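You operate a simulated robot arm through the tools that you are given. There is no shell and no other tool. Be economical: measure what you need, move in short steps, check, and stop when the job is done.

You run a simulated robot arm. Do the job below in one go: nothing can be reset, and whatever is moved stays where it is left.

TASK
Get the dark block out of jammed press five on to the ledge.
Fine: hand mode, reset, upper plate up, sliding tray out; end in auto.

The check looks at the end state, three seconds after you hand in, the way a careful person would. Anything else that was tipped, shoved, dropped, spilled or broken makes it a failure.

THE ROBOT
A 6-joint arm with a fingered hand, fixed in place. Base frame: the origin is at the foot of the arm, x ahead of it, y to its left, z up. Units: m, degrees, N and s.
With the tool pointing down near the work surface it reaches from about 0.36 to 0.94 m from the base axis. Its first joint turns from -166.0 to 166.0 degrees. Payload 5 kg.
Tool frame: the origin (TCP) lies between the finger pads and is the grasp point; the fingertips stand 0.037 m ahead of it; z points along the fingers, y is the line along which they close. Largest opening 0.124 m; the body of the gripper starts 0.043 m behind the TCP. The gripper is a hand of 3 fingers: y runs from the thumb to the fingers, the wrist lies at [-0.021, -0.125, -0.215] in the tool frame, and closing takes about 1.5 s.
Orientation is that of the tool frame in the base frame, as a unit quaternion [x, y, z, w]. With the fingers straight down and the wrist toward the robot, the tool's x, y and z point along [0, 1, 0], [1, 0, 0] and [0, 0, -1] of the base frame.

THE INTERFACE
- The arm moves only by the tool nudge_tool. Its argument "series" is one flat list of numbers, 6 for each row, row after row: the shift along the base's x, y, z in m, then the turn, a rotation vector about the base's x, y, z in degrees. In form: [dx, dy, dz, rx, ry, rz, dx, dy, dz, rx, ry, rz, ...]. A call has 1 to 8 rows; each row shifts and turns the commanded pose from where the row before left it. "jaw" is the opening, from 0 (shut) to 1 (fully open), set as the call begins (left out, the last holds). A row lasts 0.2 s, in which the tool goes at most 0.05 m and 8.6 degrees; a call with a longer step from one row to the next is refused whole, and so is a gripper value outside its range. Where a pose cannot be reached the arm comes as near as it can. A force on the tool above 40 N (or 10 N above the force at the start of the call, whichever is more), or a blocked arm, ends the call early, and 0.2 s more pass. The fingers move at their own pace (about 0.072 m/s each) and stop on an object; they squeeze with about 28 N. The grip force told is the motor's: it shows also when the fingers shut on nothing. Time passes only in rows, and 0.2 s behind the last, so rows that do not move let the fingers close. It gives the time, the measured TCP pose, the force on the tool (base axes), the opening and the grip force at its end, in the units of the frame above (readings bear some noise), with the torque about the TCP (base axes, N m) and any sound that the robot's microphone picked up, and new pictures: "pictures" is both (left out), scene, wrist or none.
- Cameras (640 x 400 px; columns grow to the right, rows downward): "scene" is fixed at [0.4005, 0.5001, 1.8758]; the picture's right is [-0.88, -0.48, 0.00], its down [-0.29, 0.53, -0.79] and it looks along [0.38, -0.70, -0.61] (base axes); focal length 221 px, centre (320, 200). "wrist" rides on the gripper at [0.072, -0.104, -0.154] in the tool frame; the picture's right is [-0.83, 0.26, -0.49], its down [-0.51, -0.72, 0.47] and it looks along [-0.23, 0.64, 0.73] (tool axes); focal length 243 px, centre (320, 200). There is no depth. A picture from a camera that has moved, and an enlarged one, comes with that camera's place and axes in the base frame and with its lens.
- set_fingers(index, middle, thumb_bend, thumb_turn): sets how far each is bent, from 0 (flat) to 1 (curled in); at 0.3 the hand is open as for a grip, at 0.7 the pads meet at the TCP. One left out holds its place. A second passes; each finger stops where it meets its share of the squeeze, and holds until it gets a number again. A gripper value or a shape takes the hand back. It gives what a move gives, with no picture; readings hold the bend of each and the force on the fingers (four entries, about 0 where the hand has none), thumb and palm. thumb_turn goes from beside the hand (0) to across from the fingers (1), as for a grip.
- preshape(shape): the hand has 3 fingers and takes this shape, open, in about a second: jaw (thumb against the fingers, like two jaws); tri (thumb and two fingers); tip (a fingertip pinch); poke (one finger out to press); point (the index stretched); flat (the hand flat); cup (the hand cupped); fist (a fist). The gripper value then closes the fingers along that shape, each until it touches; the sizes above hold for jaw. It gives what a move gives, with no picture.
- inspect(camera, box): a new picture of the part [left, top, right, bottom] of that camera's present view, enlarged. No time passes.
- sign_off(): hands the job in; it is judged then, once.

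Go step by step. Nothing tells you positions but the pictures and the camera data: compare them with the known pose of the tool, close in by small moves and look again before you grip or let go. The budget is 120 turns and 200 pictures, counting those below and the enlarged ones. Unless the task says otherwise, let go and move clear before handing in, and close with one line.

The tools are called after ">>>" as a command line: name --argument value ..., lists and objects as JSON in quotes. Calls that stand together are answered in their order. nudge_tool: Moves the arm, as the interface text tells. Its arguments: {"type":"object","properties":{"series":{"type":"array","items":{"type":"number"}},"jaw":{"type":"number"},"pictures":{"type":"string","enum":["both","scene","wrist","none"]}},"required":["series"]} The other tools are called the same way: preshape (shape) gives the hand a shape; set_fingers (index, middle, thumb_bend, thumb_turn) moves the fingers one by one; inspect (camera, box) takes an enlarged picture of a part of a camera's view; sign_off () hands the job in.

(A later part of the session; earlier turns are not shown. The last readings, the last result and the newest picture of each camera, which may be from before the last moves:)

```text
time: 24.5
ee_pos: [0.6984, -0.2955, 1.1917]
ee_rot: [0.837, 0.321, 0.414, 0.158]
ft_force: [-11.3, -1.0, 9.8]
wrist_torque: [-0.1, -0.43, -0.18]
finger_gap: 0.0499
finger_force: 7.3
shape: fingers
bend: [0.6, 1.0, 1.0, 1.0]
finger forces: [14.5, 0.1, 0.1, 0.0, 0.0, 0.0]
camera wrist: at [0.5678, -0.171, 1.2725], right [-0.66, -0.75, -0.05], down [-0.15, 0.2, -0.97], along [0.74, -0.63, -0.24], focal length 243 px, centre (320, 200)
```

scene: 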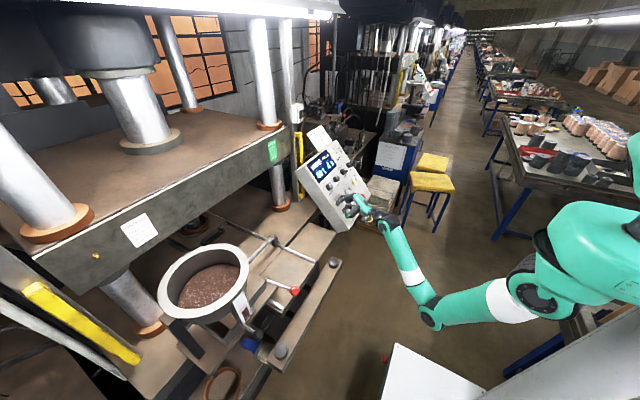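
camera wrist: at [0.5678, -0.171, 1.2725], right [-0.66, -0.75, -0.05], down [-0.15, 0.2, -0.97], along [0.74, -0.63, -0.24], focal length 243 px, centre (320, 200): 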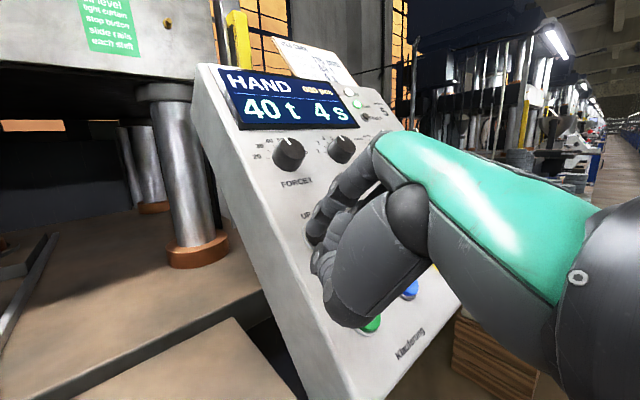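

>>> nudge_tool --series '[0, 0, 0, 0, 0, 0, 0, 0, 0, 0, 0, 0, 0, 0, 0, 0, 0, 0, 0, 0, 0, 0, 0, 0, 0, 0, 0, 0, 0, 0, 0, 0, 0, 0, 0, 0, 0, 0, 0, 0, 0, 0, 0, 0, 0, 0, 0, 0]' --pictures "none"

>>> nudge_tool --series '[0, 0, 0, 0, 0, 0, 0, 0, 0, 0, 0, 0, 0, 0, 0, 0, 0, 0, 0, 0, 0, 0, 0, 0, 0, 0, 0, 0, 0, 0, 0, 0, 0, 0, 0, 0, 0, 0, 0, 0, 0, 0, 0, 0, 0, 0, 0, 0]'

```text
time: 26.3
ee_pos: [0.6992, -0.2948, 1.1912]
ee_rot: [0.837, 0.322, 0.414, 0.158]
ft_force: [-11.4, -0.7, 9.5]
wrist_torque: [-0.14, -0.44, -0.22]
finger_gap: 0.0502
finger_force: 7.1
shape: fingers
bend: [0.6, 1.0, 1.0, 1.0]
finger forces: [14.5, 0.1, 0.1, 0.0, 0.1, 0.0]
```

```text
time: 28.1
ee_pos: [0.699, -0.2945, 1.1907]
ee_rot: [0.837, 0.322, 0.413, 0.159]
ft_force: [-10.8, -1.2, 9.3]
wrist_torque: [-0.12, -0.44, -0.18]
finger_gap: 0.0501
finger_force: 7.4
shape: fingers
bend: [0.6, 1.0, 1.0, 1.0]
finger forces: [14.4, 0.0, 0.0, 0.0, 0.0, 0.0]
camera wrist: at [0.5678, -0.171, 1.2725], right [-0.66, -0.75, -0.05], down [-0.15, 0.2, -0.97], along [0.74, -0.63, -0.24], focal length 243 px, centre (320, 200)
```

scene: 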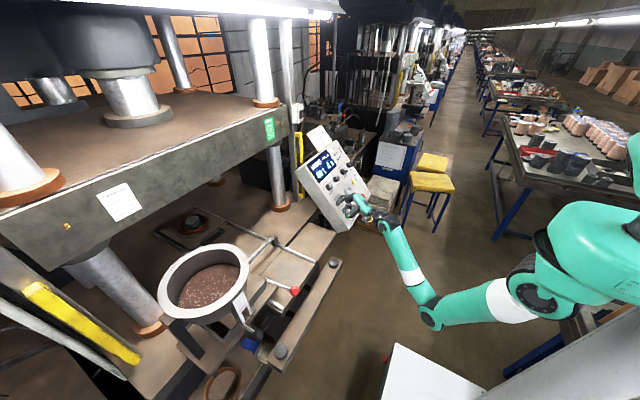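
wrist: 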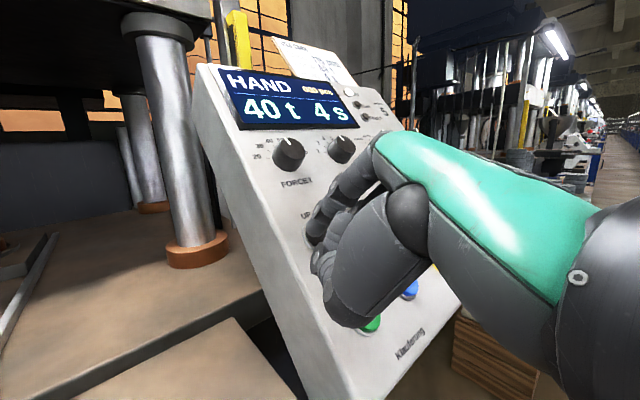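

RUN has gone dark, so the plate is at its top. I'll back off and inspect the die.

>>> nudge_tool --series '[-0.036, 0, 0.028, 0, 0, 0, 0, 0, 0, 0, 0, 0]' --pictures "none"

>>> inspect --camera "scene" --box '[140, 170, 300, 290]'

>>> inspect --camera "scene" --box '[310, 120, 390, 230]'

```text
time: 28.7
ee_pos: [0.6626, -0.2951, 1.2183]
ee_rot: [0.838, 0.321, 0.413, 0.158]
ft_force: [-0.6, 0.0, -0.2]
wrist_torque: [0.0, -0.02, 0.01]
finger_gap: 0.0501
finger_force: 0.0
shape: fingers
bend: [0.6, 1.0, 1.0, 1.0]
finger forces: [0.0, 0.1, 0.1, 0.1, 0.0, 0.1]
```

```text
3.33 times, centred on (220, 230) of scene
camera zoom: at [0.4005, 0.5001, 1.8758], right [-0.88, -0.48, 0.0], down [-0.29, 0.53, -0.79], along [0.38, -0.7, -0.61], focal length 737 px, centre (653, 100)
```

zoom: 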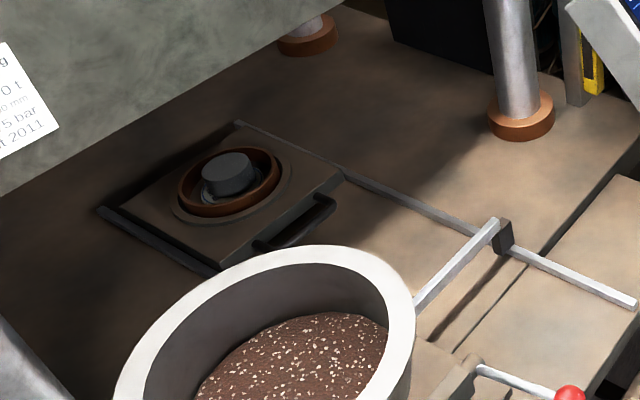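

```text
3.64 times, centred on (350, 175) of scene
camera zoom: at [0.4005, 0.5001, 1.8758], right [-0.88, -0.48, 0.0], down [-0.29, 0.53, -0.79], along [0.38, -0.7, -0.61], focal length 804 px, centre (211, 291)
```

zoom: 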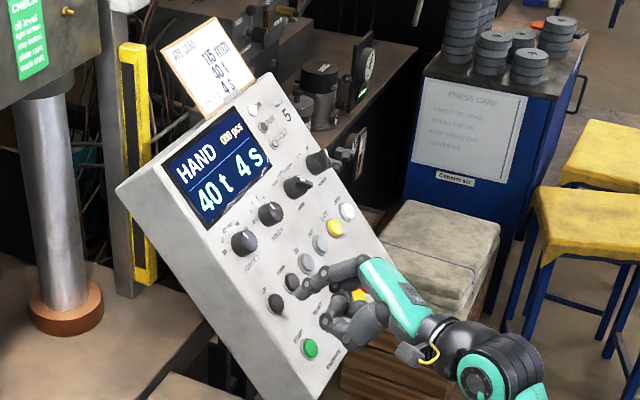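

The dark cylinder-like block sits in the die ring on the tray. Next, the OUT button at y≈-0.480.

>>> nudge_tool --series '[0, -0.0415, 0, 0, 0, 0, 0, -0.0415, 0, 0, 0, 0, 0, -0.0415, 0, 0, 0, 0, 0, -0.0415, 0, 0, 0, 0]' --pictures "none"

>>> inspect --camera "wrist" --box '[180, 100, 440, 400]'

>>> inspect --camera "scene" --box '[330, 150, 390, 220]'

```text
time: 29.7
ee_pos: [0.6642, -0.463, 1.2202]
ee_rot: [0.838, 0.321, 0.413, 0.159]
ft_force: [-0.1, 0.0, 0.5]
wrist_torque: [0.0, 0.01, -0.01]
finger_gap: 0.0499
finger_force: 0.0
shape: fingers
bend: [0.6, 1.0, 1.0, 1.0]
finger forces: [0.1, 0.0, 0.0, 0.0, 0.1, 0.0]
```

```text
1.33 times, centred on (310, 250) of wrist
camera zoom: at [0.5332, -0.3382, 1.3032], right [-0.66, -0.75, -0.05], down [-0.15, 0.2, -0.97], along [0.74, -0.63, -0.24], focal length 324 px, centre (333, 133)
```

zoom: 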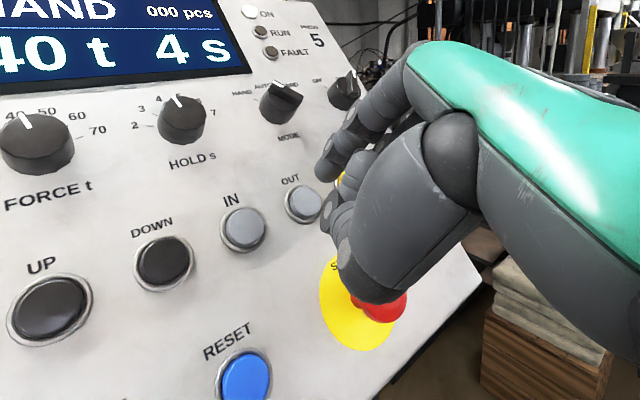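

```text
5.71 times, centred on (360, 185) of scene
camera zoom: at [0.4005, 0.5001, 1.8758], right [-0.88, -0.48, 0.0], down [-0.29, 0.53, -0.79], along [0.38, -0.7, -0.61], focal length 1264 px, centre (91, 286)
```

zoom: 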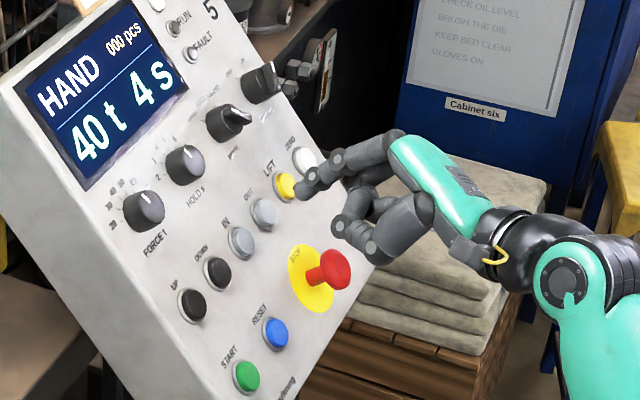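

Same geometry as for UP, and the thumb stays clear of the STOP mushroom. I'll press OUT and hold.

>>> nudge_tool --series '[0.016, 0.001, -0.0135, 0, 0, 0, 0.014, 0, -0.0115, 0, 0, 0, 0.004, 0, -0.003, 0, 0, 0, 0, 0, 0, 0, 0, 0]' --pictures "wrist"

```text
time: 30.7
ee_pos: [0.6979, -0.4597, 1.191]
ee_rot: [0.837, 0.321, 0.413, 0.159]
ft_force: [-6.4, -1.4, 3.5]
wrist_torque: [-0.03, -0.2, -0.19]
finger_gap: 0.0498
finger_force: 4.1
shape: fingers
bend: [0.6, 1.0, 1.0, 1.0]
finger forces: [8.1, 0.0, 0.0, 0.0, 0.0, 0.1]
heard: click
camera wrist: at [0.5664, -0.3354, 1.2723], right [-0.66, -0.75, -0.05], down [-0.15, 0.2, -0.97], along [0.74, -0.63, -0.24], focal length 243 px, centre (320, 200)
```

wrist: 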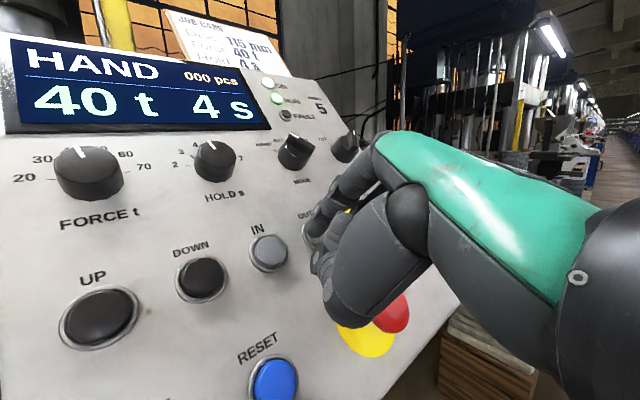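

RUN is lit, so OUT is acting. I'll hold and watch the tray.

>>> nudge_tool --series '[0, 0, 0, 0, 0, 0, 0, 0, 0, 0, 0, 0, 0, 0, 0, 0, 0, 0, 0, 0, 0, 0, 0, 0, 0, 0, 0, 0, 0, 0, 0, 0, 0, 0, 0, 0]' --pictures "scene"

```text
time: 32.1
ee_pos: [0.6982, -0.4595, 1.1907]
ee_rot: [0.837, 0.321, 0.414, 0.159]
ft_force: [-8.4, -1.3, 6.6]
wrist_torque: [-0.08, -0.26, -0.22]
finger_gap: 0.0501
finger_force: 5.1
shape: fingers
bend: [0.6, 1.0, 1.0, 1.0]
finger forces: [10.2, 0.0, 0.0, 0.0, 0.0, 0.0]
```

scene: 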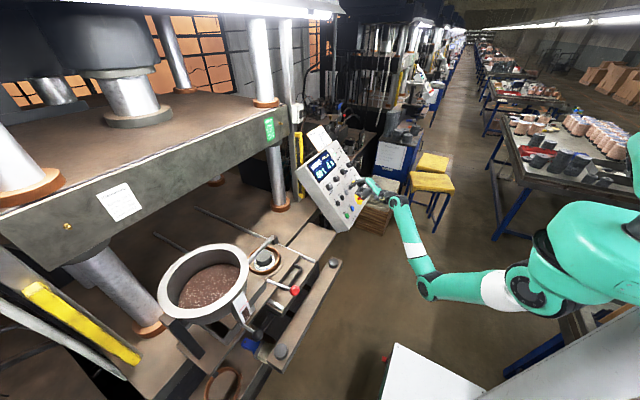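

The tray has come out with the block on it, next to the filler. I'll hold a bit longer until RUN goes dark.

>>> nudge_tool --series '[0, 0, 0, 0, 0, 0, 0, 0, 0, 0, 0, 0, 0, 0, 0, 0, 0, 0, 0, 0, 0, 0, 0, 0, 0, 0, 0, 0, 0, 0, 0, 0, 0, 0, 0, 0]' --pictures "wrist"

>>> inspect --camera "scene" --box '[200, 220, 350, 370]'

```text
time: 33.5
ee_pos: [0.6989, -0.4598, 1.1916]
ee_rot: [0.837, 0.321, 0.414, 0.158]
ft_force: [-8.5, -1.3, 7.5]
wrist_torque: [-0.12, -0.29, -0.17]
finger_gap: 0.05
finger_force: 5.3
shape: fingers
bend: [0.6, 1.0, 1.0, 1.0]
finger forces: [10.2, 0.1, 0.0, 0.0, 0.0, 0.0]
camera wrist: at [0.5663, -0.3351, 1.272], right [-0.66, -0.75, -0.05], down [-0.15, 0.2, -0.97], along [0.74, -0.63, -0.24], focal length 243 px, centre (320, 200)
```

wrist: 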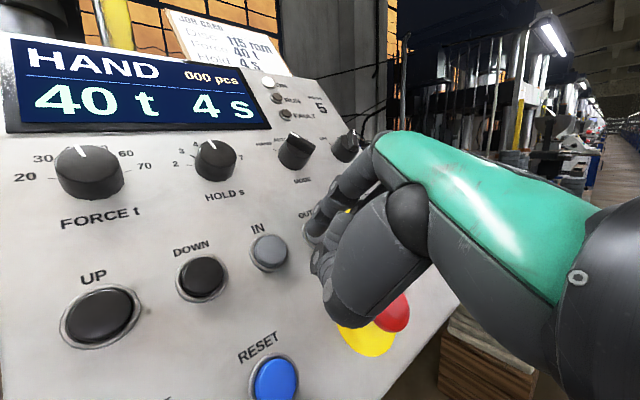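

```text
2.67 times, centred on (275, 295) of scene
camera zoom: at [0.4005, 0.5001, 1.8758], right [-0.88, -0.48, 0.0], down [-0.29, 0.53, -0.79], along [0.38, -0.7, -0.61], focal length 590 px, centre (440, -53)
```

zoom: 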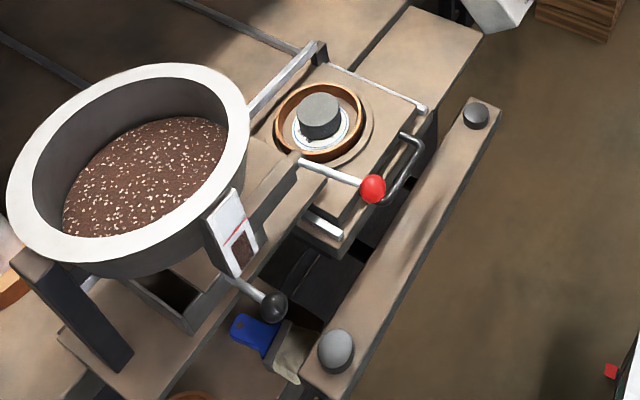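

The tray is fully out and RUN is dark. I'll release OUT, retreat, unroll, and bring the hand to face down near the tray for a close look at the block.

>>> nudge_tool --series '[-0.036, 0, 0.028, 0, 0, 0, -0.036, 0, 0.028, 0, 0, 0, -0.01, 0.01, 0.03, -6.38, 0, 4.87, -0.01, 0.01, 0.03, -6.38, 0, 4.87, 0, 0.02, 0.02, -6.38, 0, 4.87, 0, 0.03, 0.01, -6.38, 0, 4.87, 0, 0.04, 0, -6.38, 0, 4.87, 0, 0.04, 0, -6.38, 0, 4.87]' --pictures "none"

>>> preshape --shape "jaw"

>>> nudge_tool --series '[0, 0.046, 0, 0, 7.5, 0, 0, 0.046, 0, 0, 7.5, 0, 0, 0.046, 0, 0, 7.5, 0, 0, 0.046, 0, 0, 7.5, 0, 0, 0.046, 0, 0, 7.5, 0, 0, 0.046, 0, 0, 7.5, 0, 0, 0.046, 0, 0, 7.5, 0, 0, 0.046, 0, 0, 0, 0]'

```text
time: 35.3
ee_pos: [0.6085, -0.3096, 1.338]
ee_rot: [0.633, 0.636, 0.311, 0.313]
ft_force: [0.6, 0.4, -0.2]
wrist_torque: [0.01, 0.01, -0.02]
finger_gap: 0.0499
finger_force: 0.2
shape: fingers
bend: [0.6, 1.0, 1.0, 1.0]
finger forces: [0.0, 0.0, 0.0, 0.0, 0.0, 0.0]
```

```text
time: 36.2
ee_pos: [0.6083, -0.3098, 1.3377]
ee_rot: [0.634, 0.635, 0.312, 0.314]
ft_force: [0.3, 0.1, -0.3]
wrist_torque: [0.01, -0.03, -0.01]
finger_gap: 0.1237
finger_force: 0.0
shape: jaw
bend: [0.3, 0.3, 0.3, 0.98]
finger forces: [0.0, 0.0, 0.0, 0.0, 0.0, 0.0]
```

```text
time: 38.0
ee_pos: [0.7131, 0.0416, 1.2158]
ee_rot: [0.707, 0.708, -0.001, 0.0]
ft_force: [0.0, -0.7, -0.1]
wrist_torque: [0.01, 0.04, 0.02]
finger_gap: 0.1238
finger_force: 0.1
shape: jaw
bend: [0.3, 0.3, 0.3, 0.98]
finger forces: [0.0, 0.0, 0.0, 0.0, 0.1, 0.0]
out of reach, approached as far as the arm can: row 4, 5, 6, 7
camera wrist: at [0.6096, 0.1131, 1.3706], right [0.26, -0.83, 0.49], down [-0.72, -0.51, -0.47], along [0.64, -0.23, -0.73], focal length 243 px, centre (320, 200)
```

scene: 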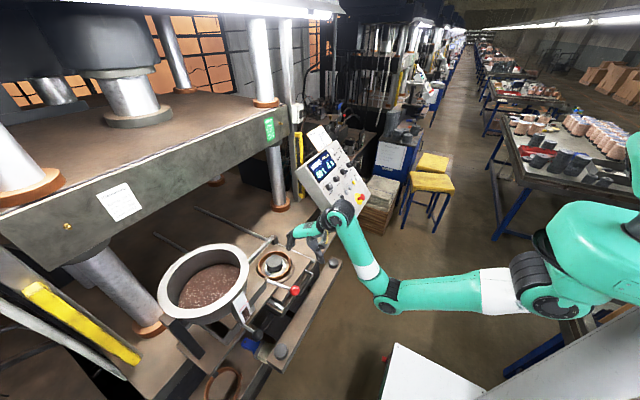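
wrist: 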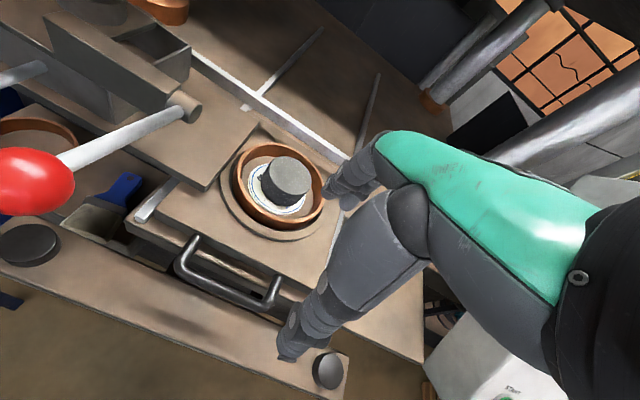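

The pose ended closer to the tray than commanded (reach limits). I'll hold one row to learn the settled pose and inspect the block.

>>> nudge_tool --series '[0, 0, 0, 0, 0, 0]' --pictures "none"

>>> inspect --camera "wrist" --box '[120, 100, 360, 340]'

>>> inspect --camera "scene" --box '[220, 190, 370, 340]'

```text
time: 38.4
ee_pos: [0.7138, 0.0423, 1.2169]
ee_rot: [0.707, 0.707, -0.001, 0.0]
ft_force: [-0.5, 0.0, -0.1]
wrist_torque: [-0.02, -0.01, 0.02]
finger_gap: 0.1238
finger_force: 0.1
shape: jaw
bend: [0.3, 0.3, 0.3, 0.97]
finger forces: [0.1, 0.0, 0.0, 0.0, 0.1, 0.0]
```

```text
1.67 times, centred on (240, 220) of wrist
camera zoom: at [0.6093, 0.113, 1.3707], right [0.26, -0.83, 0.49], down [-0.72, -0.51, -0.47], along [0.64, -0.23, -0.73], focal length 404 px, centre (453, 167)
```

zoom: 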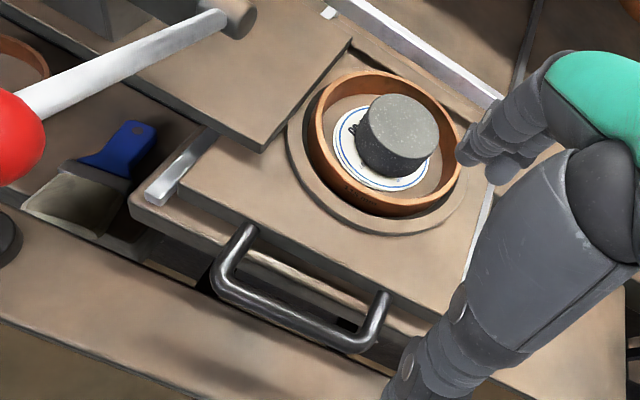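

```text
2.67 times, centred on (295, 265) of scene
camera zoom: at [0.4005, 0.5001, 1.8758], right [-0.88, -0.48, 0.0], down [-0.29, 0.53, -0.79], along [0.38, -0.7, -0.61], focal length 590 px, centre (387, 27)
```

zoom: 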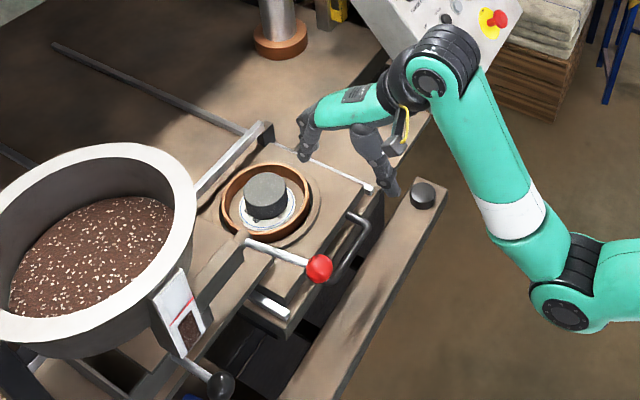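

The block's top is at about (0.829,0.092,1.133), diameter ~64 mm, ~40 mm tall. It sits inside a copper ring with ~2 cm clearance. I'll set the opening to ~87 mm and move above it.

>>> nudge_tool --series '[0.038, 0.0165, 0.002, 0, 0, 0, 0.038, 0.0165, 0.002, 0, 0, 0, 0.039, 0.017, 0, 0, 0, 0, 0, 0, 0, 0, 0, 0]' --jaw 0.72

>>> inspect --camera "wrist" --box '[180, 120, 400, 360]'

>>> inspect --camera "scene" --box '[220, 200, 330, 310]'

```text
time: 39.4
ee_pos: [0.8308, 0.0917, 1.22]
ee_rot: [0.706, 0.708, -0.001, 0.001]
ft_force: [0.4, -0.2, -1.4]
wrist_torque: [0.01, 0.01, -0.02]
finger_gap: 0.0896
finger_force: 0.0
shape: jaw
bend: [0.27, 0.37, 0.57, 0.99]
finger forces: [0.1, 0.0, 0.0, 0.1, 0.1, 0.1]
camera wrist: at [0.7264, 0.1632, 1.3751], right [0.26, -0.83, 0.49], down [-0.72, -0.51, -0.47], along [0.64, -0.23, -0.73], focal length 243 px, centre (320, 200)
```

scene: 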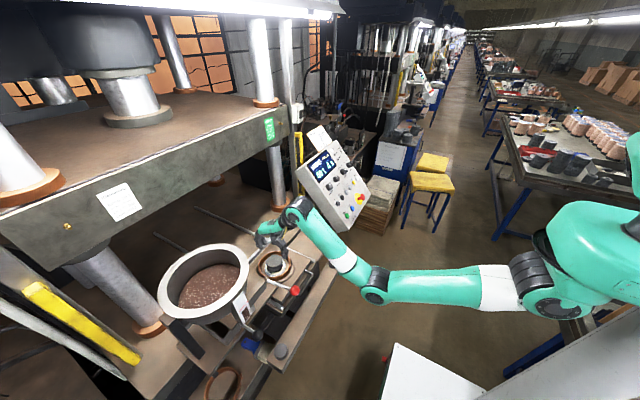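
wrist: 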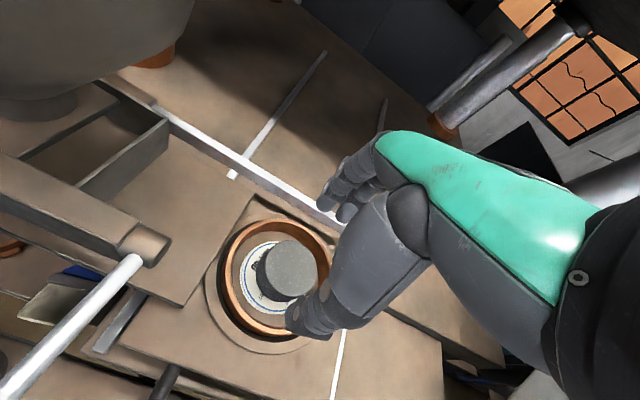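

```text
1.67 times, centred on (290, 240) of wrist
camera zoom: at [0.7264, 0.1632, 1.3751], right [0.26, -0.83, 0.49], down [-0.72, -0.51, -0.47], along [0.64, -0.23, -0.73], focal length 404 px, centre (370, 133)
```

zoom: 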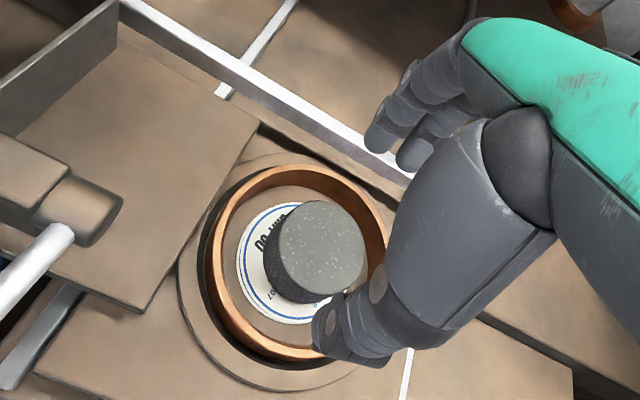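

```text
3.64 times, centred on (275, 255) of scene
camera zoom: at [0.4005, 0.5001, 1.8758], right [-0.88, -0.48, 0.0], down [-0.29, 0.53, -0.79], along [0.38, -0.7, -0.61], focal length 804 px, centre (484, 0)
```

zoom: 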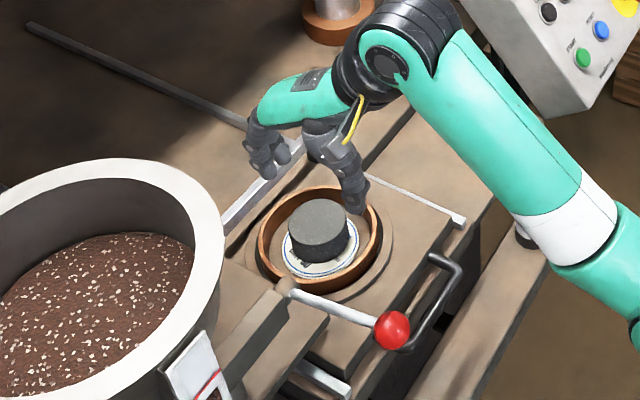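

Alignment is within 3 mm. I'll narrow the opening slightly and descend to just above the ring rim height.

>>> nudge_tool --series '[-0.001, 0.002, -0.02, 0, 0, 0, 0, 0, -0.02, 0, 0, 0, 0, 0, -0.015, 0, 0, 0, 0, 0, 0, 0, 0, 0]' --jaw 0.66 --pictures "none"

>>> inspect --camera "wrist" --box '[180, 120, 400, 360]'

>>> inspect --camera "scene" --box '[240, 220, 320, 300]'

```text
time: 40.4
ee_pos: [0.8276, 0.0954, 1.1672]
ee_rot: [0.707, 0.707, 0.0, 0.001]
ft_force: [0.2, -0.6, -0.5]
wrist_torque: [0.0, -0.01, -0.03]
finger_gap: 0.0822
finger_force: 0.1
shape: jaw
bend: [0.27, 0.39, 0.61, 0.99]
finger forces: [0.0, 0.0, 0.0, 0.0, 0.0, 0.0]
```

```text
1.67 times, centred on (290, 240) of wrist
camera zoom: at [0.723, 0.1653, 1.3216], right [0.26, -0.83, 0.49], down [-0.72, -0.51, -0.47], along [0.64, -0.23, -0.73], focal length 404 px, centre (370, 133)
```

zoom: 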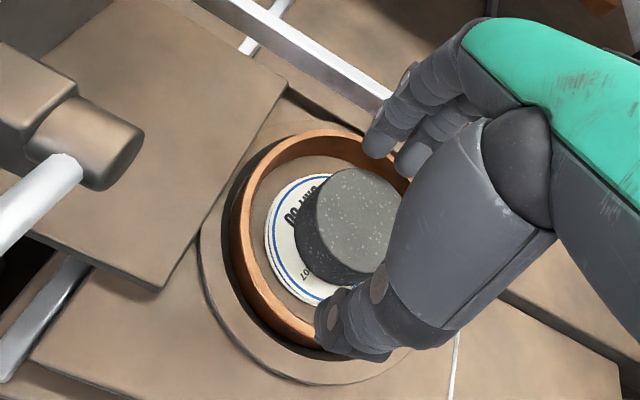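

```text
5.00 times, centred on (280, 260) of scene
camera zoom: at [0.4005, 0.5001, 1.8758], right [-0.88, -0.48, 0.0], down [-0.29, 0.53, -0.79], along [0.38, -0.7, -0.61], focal length 1106 px, centre (520, -100)
```

zoom: 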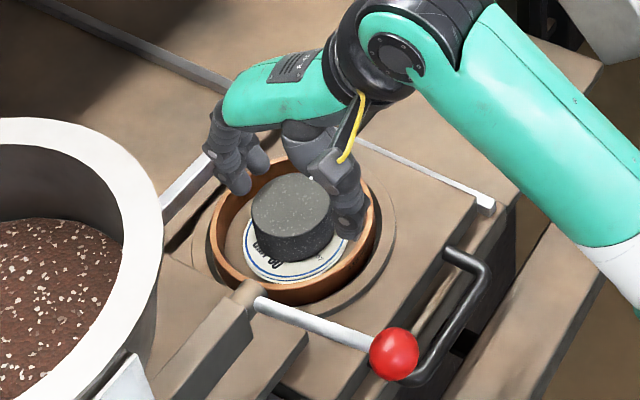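

Centered on the block. I'll go down another 17 mm and close gently.

>>> nudge_tool --series '[0, 0, -0.009, 0, 0, 0, 0, 0, -0.008, 0, 0, 0]' --pictures "none"

>>> inspect --camera "wrist" --box '[180, 120, 400, 360]'

>>> inspect --camera "scene" --box '[240, 220, 320, 300]'

```text
time: 41.0
ee_pos: [0.8292, 0.0945, 1.1525]
ee_rot: [0.706, 0.708, 0.0, 0.0]
ft_force: [-0.2, -0.7, 0.0]
wrist_torque: [0.03, -0.02, -0.02]
finger_gap: 0.0824
finger_force: 0.1
shape: jaw
bend: [0.27, 0.39, 0.61, 0.99]
finger forces: [0.0, 0.2, 0.0, 0.1, 0.0, 0.0]
```

```text
1.67 times, centred on (290, 240) of wrist
camera zoom: at [0.7248, 0.165, 1.3068], right [0.26, -0.83, 0.49], down [-0.72, -0.51, -0.47], along [0.64, -0.23, -0.73], focal length 404 px, centre (370, 133)
```

zoom: 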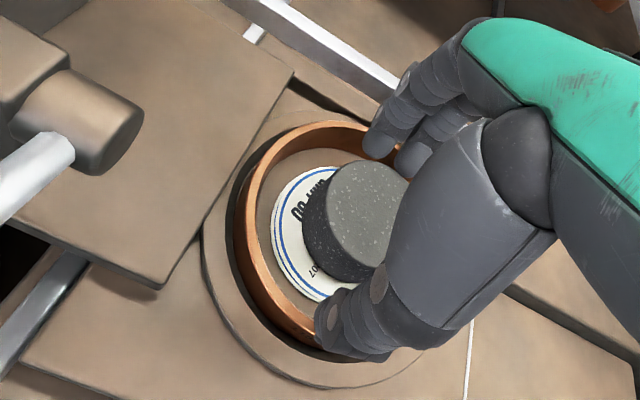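

```text
5.00 times, centred on (280, 260) of scene
camera zoom: at [0.4005, 0.5001, 1.8758], right [-0.88, -0.48, 0.0], down [-0.29, 0.53, -0.79], along [0.38, -0.7, -0.61], focal length 1106 px, centre (520, -100)
```

zoom: 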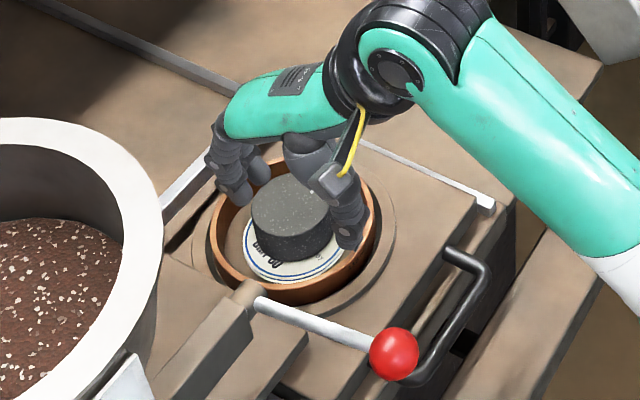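

Fingertips are ~2 cm below the block top and inside the ring. Closing.

>>> nudge_tool --series '[0, 0, -0.003, 0, 0, 0, 0, 0, 0, 0, 0, 0, 0, 0, 0, 0, 0, 0, 0, 0, 0, 0, 0, 0, 0, 0, 0, 0, 0, 0, 0, 0, 0, 0, 0, 0]' --jaw 0.3 --pictures "none"

>>> inspect --camera "wrist" --box '[180, 120, 400, 360]'

```text
time: 42.4
ee_pos: [0.8291, 0.0942, 1.1514]
ee_rot: [0.707, 0.707, -0.001, 0.001]
ft_force: [0.7, -0.9, 12.0]
wrist_torque: [-0.03, -0.04, -0.01]
finger_gap: 0.0532
finger_force: 27.7
shape: jaw
bend: [0.74, 0.47, 0.72, 1.0]
finger forces: [14.2, 10.3, 0.1, 0.0, 23.1, 0.0]
```

```text
1.67 times, centred on (290, 240) of wrist
camera zoom: at [0.7244, 0.1652, 1.3051], right [0.26, -0.83, 0.49], down [-0.72, -0.51, -0.47], along [0.64, -0.23, -0.73], focal length 404 px, centre (370, 133)
```

zoom: 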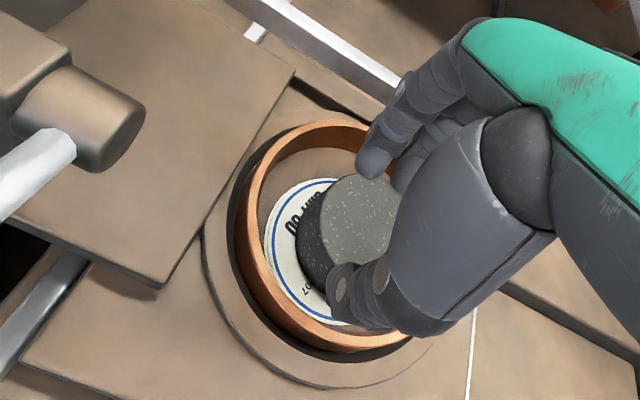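

Gripped with all three fingers. I'll lift slowly and see whether the block comes along.

>>> nudge_tool --series '[0, 0, 0.01, 0, 0, 0, 0, 0, 0.015, 0, 0, 0, 0, 0, 0.02, 0, 0, 0]' --pictures "none"

>>> inspect --camera "wrist" --box '[180, 120, 400, 360]'

>>> inspect --camera "scene" --box '[240, 220, 320, 300]'

```text
time: 43.2
ee_pos: [0.8272, 0.0924, 1.1948]
ee_rot: [0.707, 0.708, -0.002, 0.0]
ft_force: [-0.1, -0.2, -2.8]
wrist_torque: [0.01, 0.03, 0.01]
finger_gap: 0.0457
finger_force: 27.6
shape: jaw
bend: [0.74, 0.48, 0.75, 1.0]
finger forces: [12.1, 8.1, 0.1, 0.1, 18.6, 0.0]
```

```text
1.67 times, centred on (290, 240) of wrist
camera zoom: at [0.7237, 0.1633, 1.3488], right [0.26, -0.83, 0.49], down [-0.72, -0.51, -0.47], along [0.64, -0.23, -0.73], focal length 404 px, centre (370, 133)
```

zoom: 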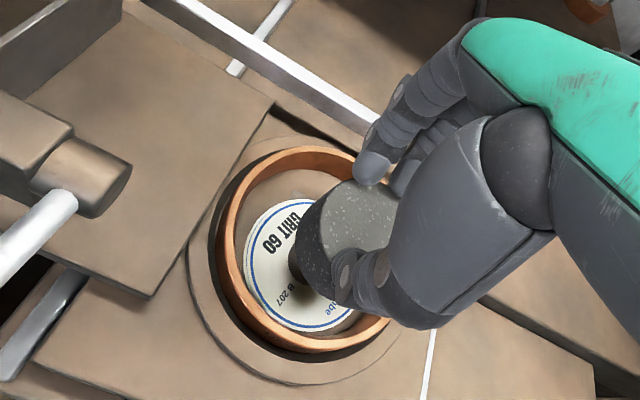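

```text
5.00 times, centred on (280, 260) of scene
camera zoom: at [0.4005, 0.5001, 1.8758], right [-0.88, -0.48, 0.0], down [-0.29, 0.53, -0.79], along [0.38, -0.7, -0.61], focal length 1106 px, centre (520, -100)
```

zoom: 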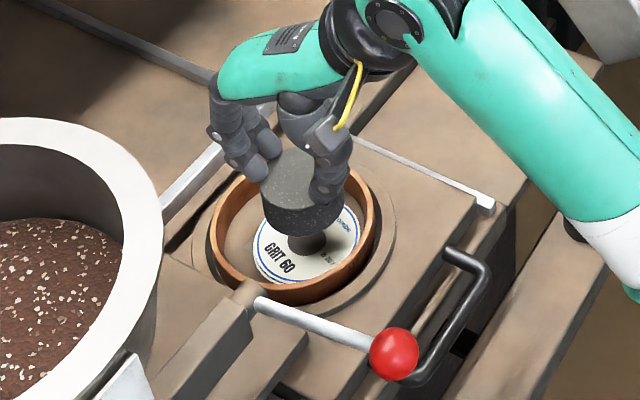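

The block is lifting (≈3 N); there's a post or stem under it. I'll lift further and check the hold.

>>> nudge_tool --series '[0, 0, 0.02, 0, 0, 0, 0, 0, 0.02, 0, 0, 0, 0, 0, 0.02, 0, 0, 0]' --pictures "none"

>>> inspect --camera "wrist" --box '[180, 120, 400, 360]'

>>> inspect --camera "scene" --box '[240, 210, 320, 290]'

```text
time: 44.0
ee_pos: [0.8262, 0.0922, 1.2527]
ee_rot: [0.707, 0.708, -0.002, 0.0]
ft_force: [0.4, 0.2, -2.3]
wrist_torque: [0.01, -0.02, 0.03]
finger_gap: 0.0457
finger_force: 27.8
shape: jaw
bend: [0.74, 0.48, 0.75, 1.0]
finger forces: [12.0, 8.0, 0.0, 0.0, 18.6, 0.0]
```

```text
1.67 times, centred on (290, 240) of wrist
camera zoom: at [0.7225, 0.1634, 1.4075], right [0.26, -0.83, 0.49], down [-0.72, -0.51, -0.47], along [0.64, -0.23, -0.73], focal length 404 px, centre (370, 133)
```

zoom: 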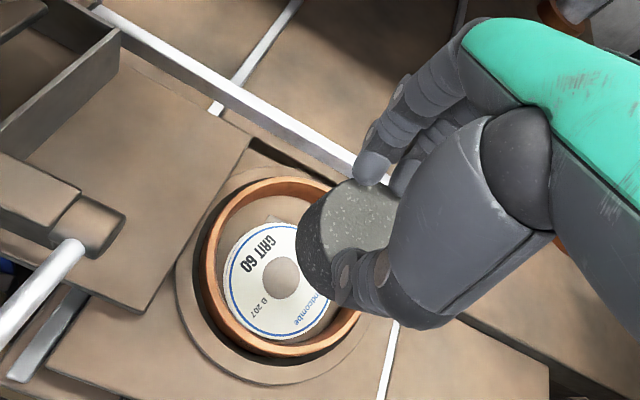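

```text
5.00 times, centred on (280, 250) of scene
camera zoom: at [0.4005, 0.5001, 1.8758], right [-0.88, -0.48, 0.0], down [-0.29, 0.53, -0.79], along [0.38, -0.7, -0.61], focal length 1106 px, centre (520, -50)
```

zoom: 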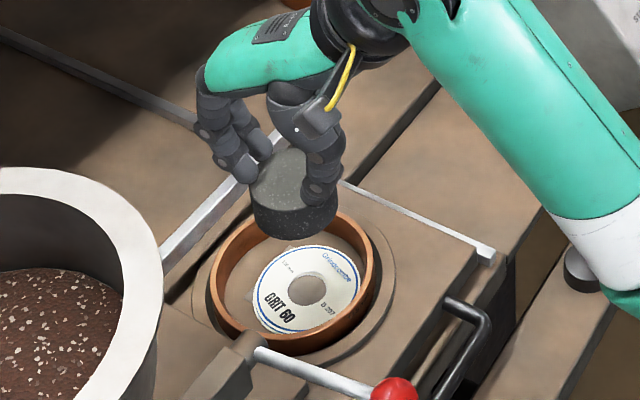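

The block is clear of the die, leaving the GRIT 60 label in the ring. I'll carry it slightly toward -y and back to look at the front bar and the shelf by the panel to decide which is the ledge.

>>> nudge_tool --series '[-0.02, -0.03, 0.01, 0, 0, 0, -0.02, -0.03, 0.01, 0, 0, 0, -0.02, -0.03, 0.01, 0, 0, 0, -0.02, -0.02, 0.01, 0, 0, 0]'

>>> inspect --camera "scene" --box '[230, 220, 350, 370]'

```text
time: 45.0
ee_pos: [0.7624, -0.0175, 1.2837]
ee_rot: [0.706, 0.708, 0.0, 0.002]
ft_force: [0.3, 0.9, -2.8]
wrist_torque: [0.01, 0.01, -0.01]
finger_gap: 0.0454
finger_force: 28.1
shape: jaw
bend: [0.74, 0.48, 0.75, 1.0]
finger forces: [11.6, 8.2, 0.0, 0.1, 18.4, 0.1]
out of reach, approached as far as the arm can: row 4
camera wrist: at [0.6577, 0.0535, 1.4378], right [0.26, -0.83, 0.49], down [-0.72, -0.51, -0.47], along [0.64, -0.23, -0.73], focal length 243 px, centre (320, 200)
```

scene: 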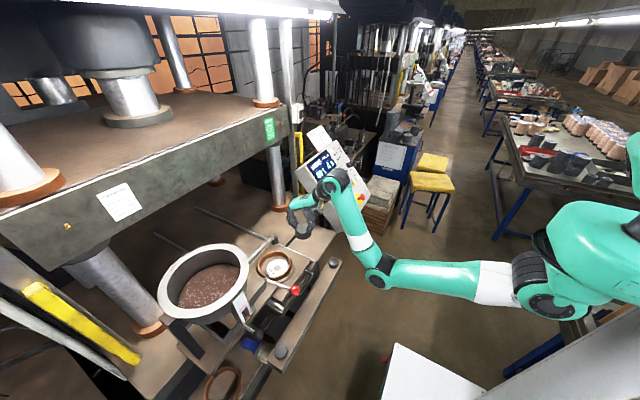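
wrist: 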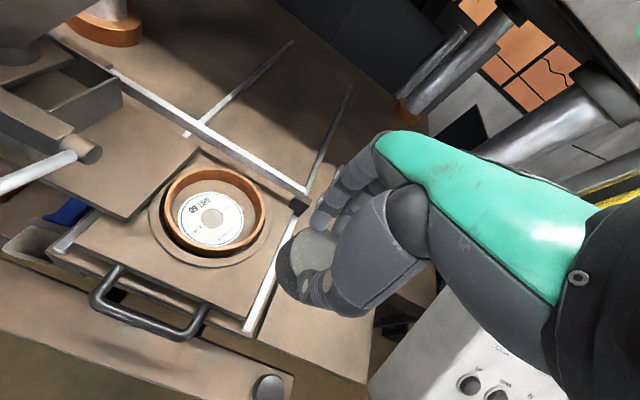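

```text
2.67 times, centred on (290, 295) of scene
camera zoom: at [0.4005, 0.5001, 1.8758], right [-0.88, -0.48, 0.0], down [-0.29, 0.53, -0.79], along [0.38, -0.7, -0.61], focal length 590 px, centre (400, -53)
```

zoom: 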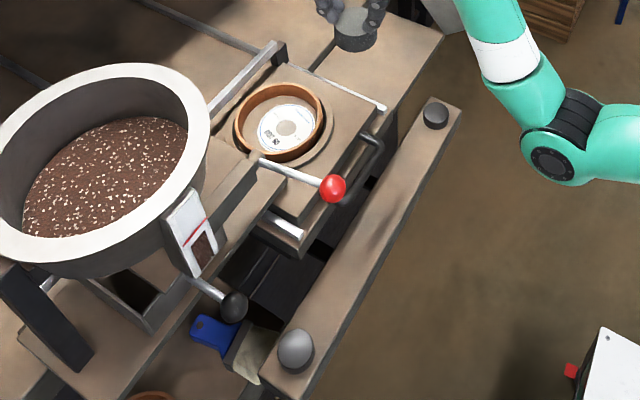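

I'll take a closer look at the two candidate surfaces.

>>> inspect --camera "wrist" --box '[180, 220, 460, 400]'

>>> inspect --camera "scene" --box '[265, 190, 355, 280]'

>>> inspect --camera "scene" --box '[110, 290, 310, 400]'

```text
2.22 times, centred on (320, 310) of wrist
camera zoom: at [0.6577, 0.0535, 1.4378], right [0.26, -0.83, 0.49], down [-0.72, -0.51, -0.47], along [0.64, -0.23, -0.73], focal length 539 px, centre (320, -44)
```

zoom: 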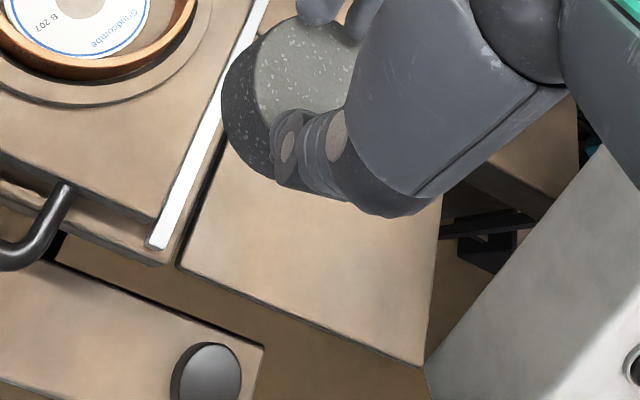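

```text
4.44 times, centred on (310, 235) of scene
camera zoom: at [0.4005, 0.5001, 1.8758], right [-0.88, -0.48, 0.0], down [-0.29, 0.53, -0.79], along [0.38, -0.7, -0.61], focal length 983 px, centre (364, 44)
```

zoom: 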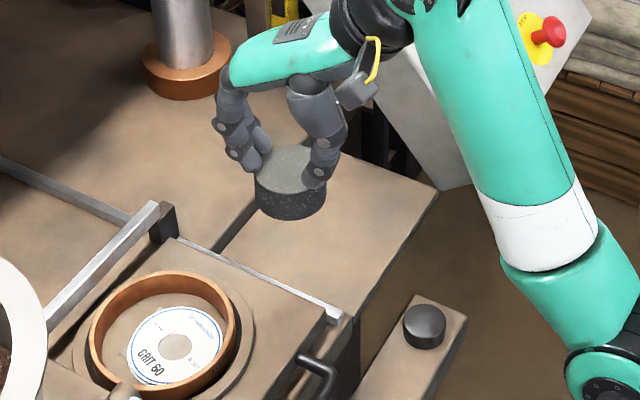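

```text
3.20 times, centred on (210, 345) of scene
camera zoom: at [0.4005, 0.5001, 1.8758], right [-0.88, -0.48, 0.0], down [-0.29, 0.53, -0.79], along [0.38, -0.7, -0.61], focal length 708 px, centre (672, -264)
```

zoom: 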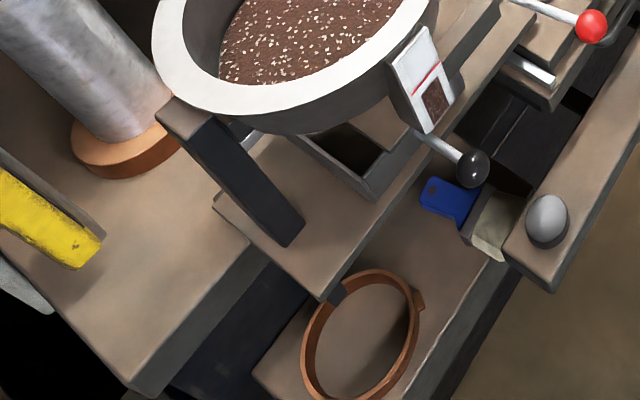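

The empty plate projecting to the right of the tray (x 0.716–0.88, y −0.264 to −0.058, z≈1.027) is the ledge beside the slide. I'll carry the block over its middle.

>>> nudge_tool --series '[0.009, -0.036, -0.01, 0, 0, 0, 0.009, -0.036, -0.03, 0, 0, 0, 0.008, -0.034, -0.035, 0, 0, 0, 0, 0, 0, 0, 0, 0]'

>>> inspect --camera "scene" --box '[265, 190, 355, 280]'

```text
time: 46.0
ee_pos: [0.7887, -0.1261, 1.2095]
ee_rot: [0.706, 0.708, -0.001, 0.001]
ft_force: [0.2, -1.1, -2.4]
wrist_torque: [0.03, 0.01, 0.02]
finger_gap: 0.0455
finger_force: 28.2
shape: jaw
bend: [0.74, 0.48, 0.75, 1.0]
finger forces: [10.9, 8.0, 0.0, 0.0, 18.2, 0.0]
camera wrist: at [0.684, -0.0552, 1.3643], right [0.26, -0.83, 0.49], down [-0.72, -0.51, -0.47], along [0.64, -0.23, -0.73], focal length 243 px, centre (320, 200)
```

scene: 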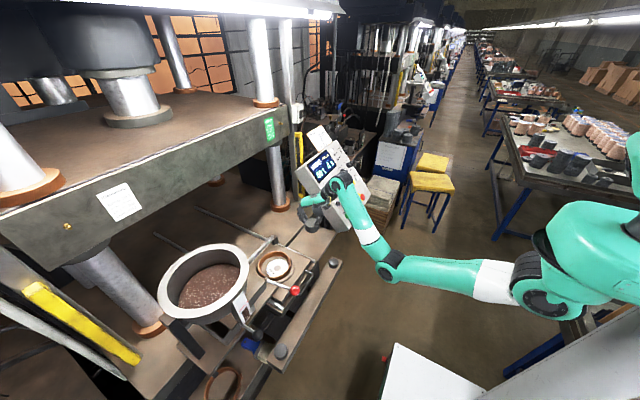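
wrist: 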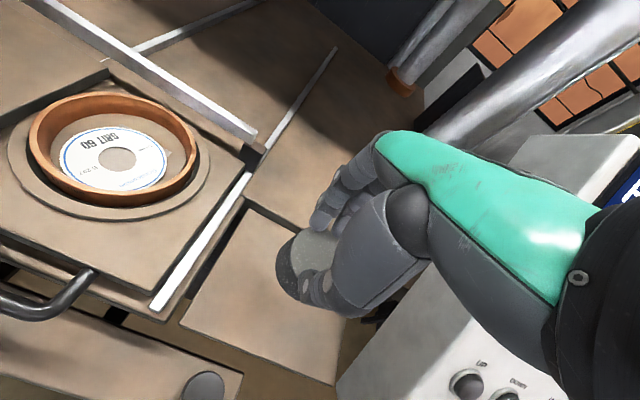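

```text
4.44 times, centred on (310, 235) of scene
camera zoom: at [0.4005, 0.5001, 1.8758], right [-0.88, -0.48, 0.0], down [-0.29, 0.53, -0.79], along [0.38, -0.7, -0.61], focal length 983 px, centre (364, 44)
```

zoom: 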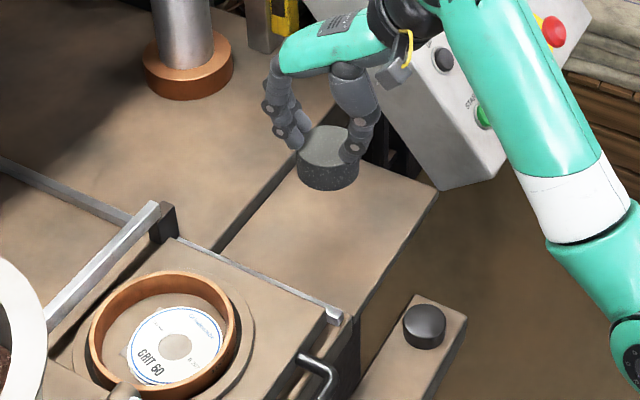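

Over the ledge with clear margins. Descending most of the way.

>>> nudge_tool --series '[0, 0, -0.035, 0, 0, 0, 0, 0, -0.035, 0, 0, 0, 0, 0, -0.03, 0, 0, 0, 0, 0, 0, 0, 0, 0]' --pictures "wrist"

>>> inspect --camera "scene" --box '[280, 190, 350, 260]'

```text
time: 47.0
ee_pos: [0.7894, -0.122, 1.1104]
ee_rot: [0.706, 0.709, 0.0, 0.0]
ft_force: [0.5, 1.2, -3.7]
wrist_torque: [0.06, 0.04, -0.01]
finger_gap: 0.0455
finger_force: 27.4
shape: jaw
bend: [0.74, 0.48, 0.75, 1.0]
finger forces: [10.8, 7.7, 0.0, 0.1, 18.0, 0.0]
camera wrist: at [0.685, -0.0507, 1.2646], right [0.26, -0.83, 0.49], down [-0.72, -0.51, -0.47], along [0.64, -0.23, -0.73], focal length 243 px, centre (320, 200)
```

wrist: 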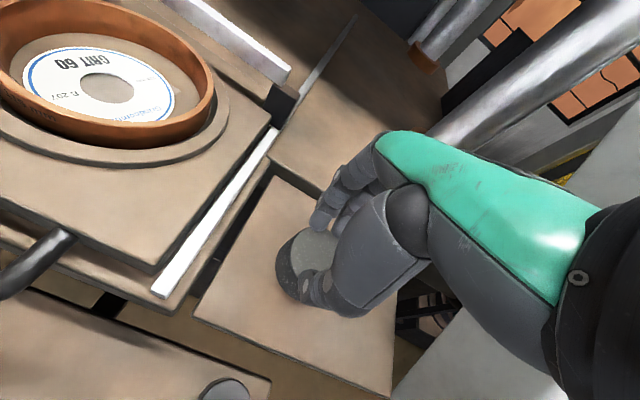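

```text
5.71 times, centred on (315, 225) of scene
camera zoom: at [0.4005, 0.5001, 1.8758], right [-0.88, -0.48, 0.0], down [-0.29, 0.53, -0.79], along [0.38, -0.7, -0.61], focal length 1264 px, centre (349, 57)
```

zoom: 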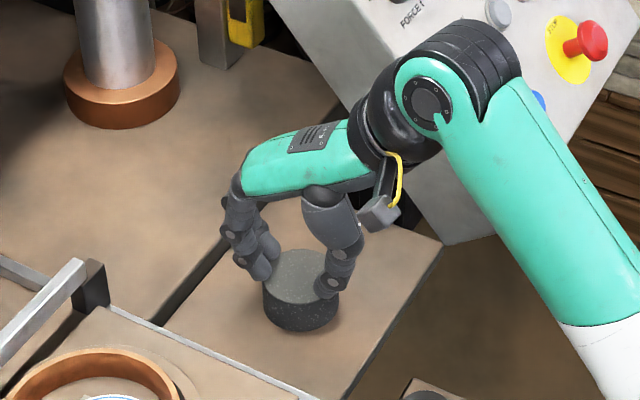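

About 2 cm to go; descending slowly with force watch.

>>> nudge_tool --series '[0, 0, -0.006, 0, 0, 0, 0, 0, -0.005, 0, 0, 0, 0, 0, -0.004, 0, 0, 0, 0, 0, 0, 0, 0, 0]' --pictures "none"

>>> nudge_tool --series '[0, 0, -0.003, 0, 0, 0, 0, 0, -0.002, 0, 0, 0, 0, 0, -0.002, 0, 0, 0, 0, 0, 0, 0, 0, 0]' --pictures "none"

>>> inspect --camera "scene" --box '[290, 205, 330, 245]'

>>> inspect --camera "wrist" --box '[200, 160, 400, 380]'

```text
time: 48.2
ee_pos: [0.7904, -0.1231, 1.1001]
ee_rot: [0.706, 0.708, 0.004, 0.005]
ft_force: [-1.1, -0.1, 7.7]
wrist_torque: [-0.04, 0.27, -0.04]
finger_gap: 0.0461
finger_force: 27.7
shape: jaw
bend: [0.74, 0.48, 0.75, 1.0]
finger forces: [11.4, 9.6, 0.1, 0.1, 28.2, 0.1]
stopped in row 4: the force on the tool passed its limit at 41 N (the readings are from after the stop); the commanded pose is now the measured one
```

```text
time: 48.9
ee_pos: [0.7931, -0.1237, 1.1018]
ee_rot: [0.706, 0.708, 0.007, 0.01]
ft_force: [0.5, -0.4, 8.6]
wrist_torque: [0.0, 0.23, 0.0]
finger_gap: 0.0465
finger_force: 27.7
shape: jaw
bend: [0.74, 0.48, 0.76, 1.0]
finger forces: [11.3, 9.3, 0.0, 0.0, 32.0, 0.1]
stopped in row 3: the force on the tool passed its limit at 43 N (the readings are from after the stop); the commanded pose is now the measured one
```

```text
10.00 times, centred on (310, 225) of scene
camera zoom: at [0.4005, 0.5001, 1.8758], right [-0.88, -0.48, 0.0], down [-0.29, 0.53, -0.79], along [0.38, -0.7, -0.61], focal length 2212 px, centre (420, -50)
```

zoom: 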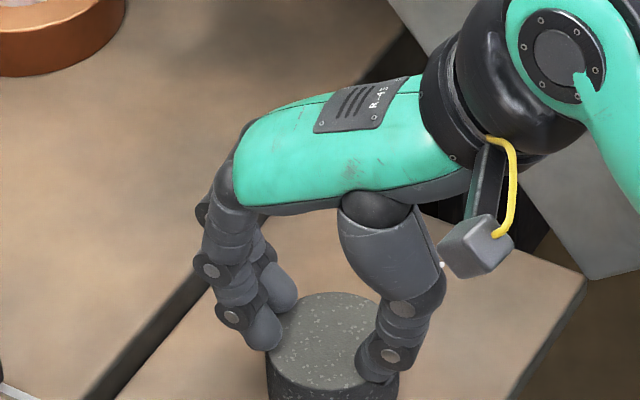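

```text
1.82 times, centred on (300, 270) of wrist
camera zoom: at [0.6844, -0.0515, 1.2522], right [0.25, -0.83, 0.5], down [-0.71, -0.51, -0.49], along [0.66, -0.23, -0.72], focal length 441 px, centre (356, 73)
```

zoom: 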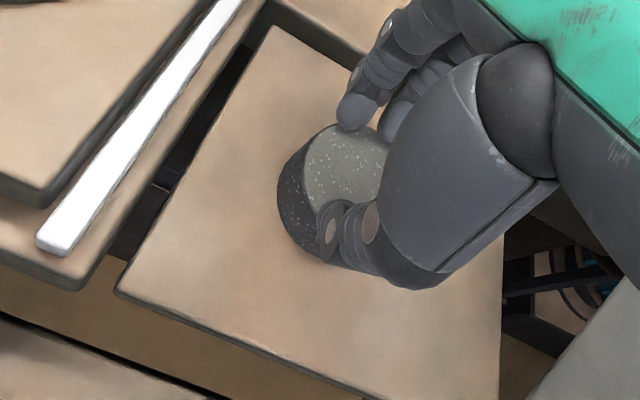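

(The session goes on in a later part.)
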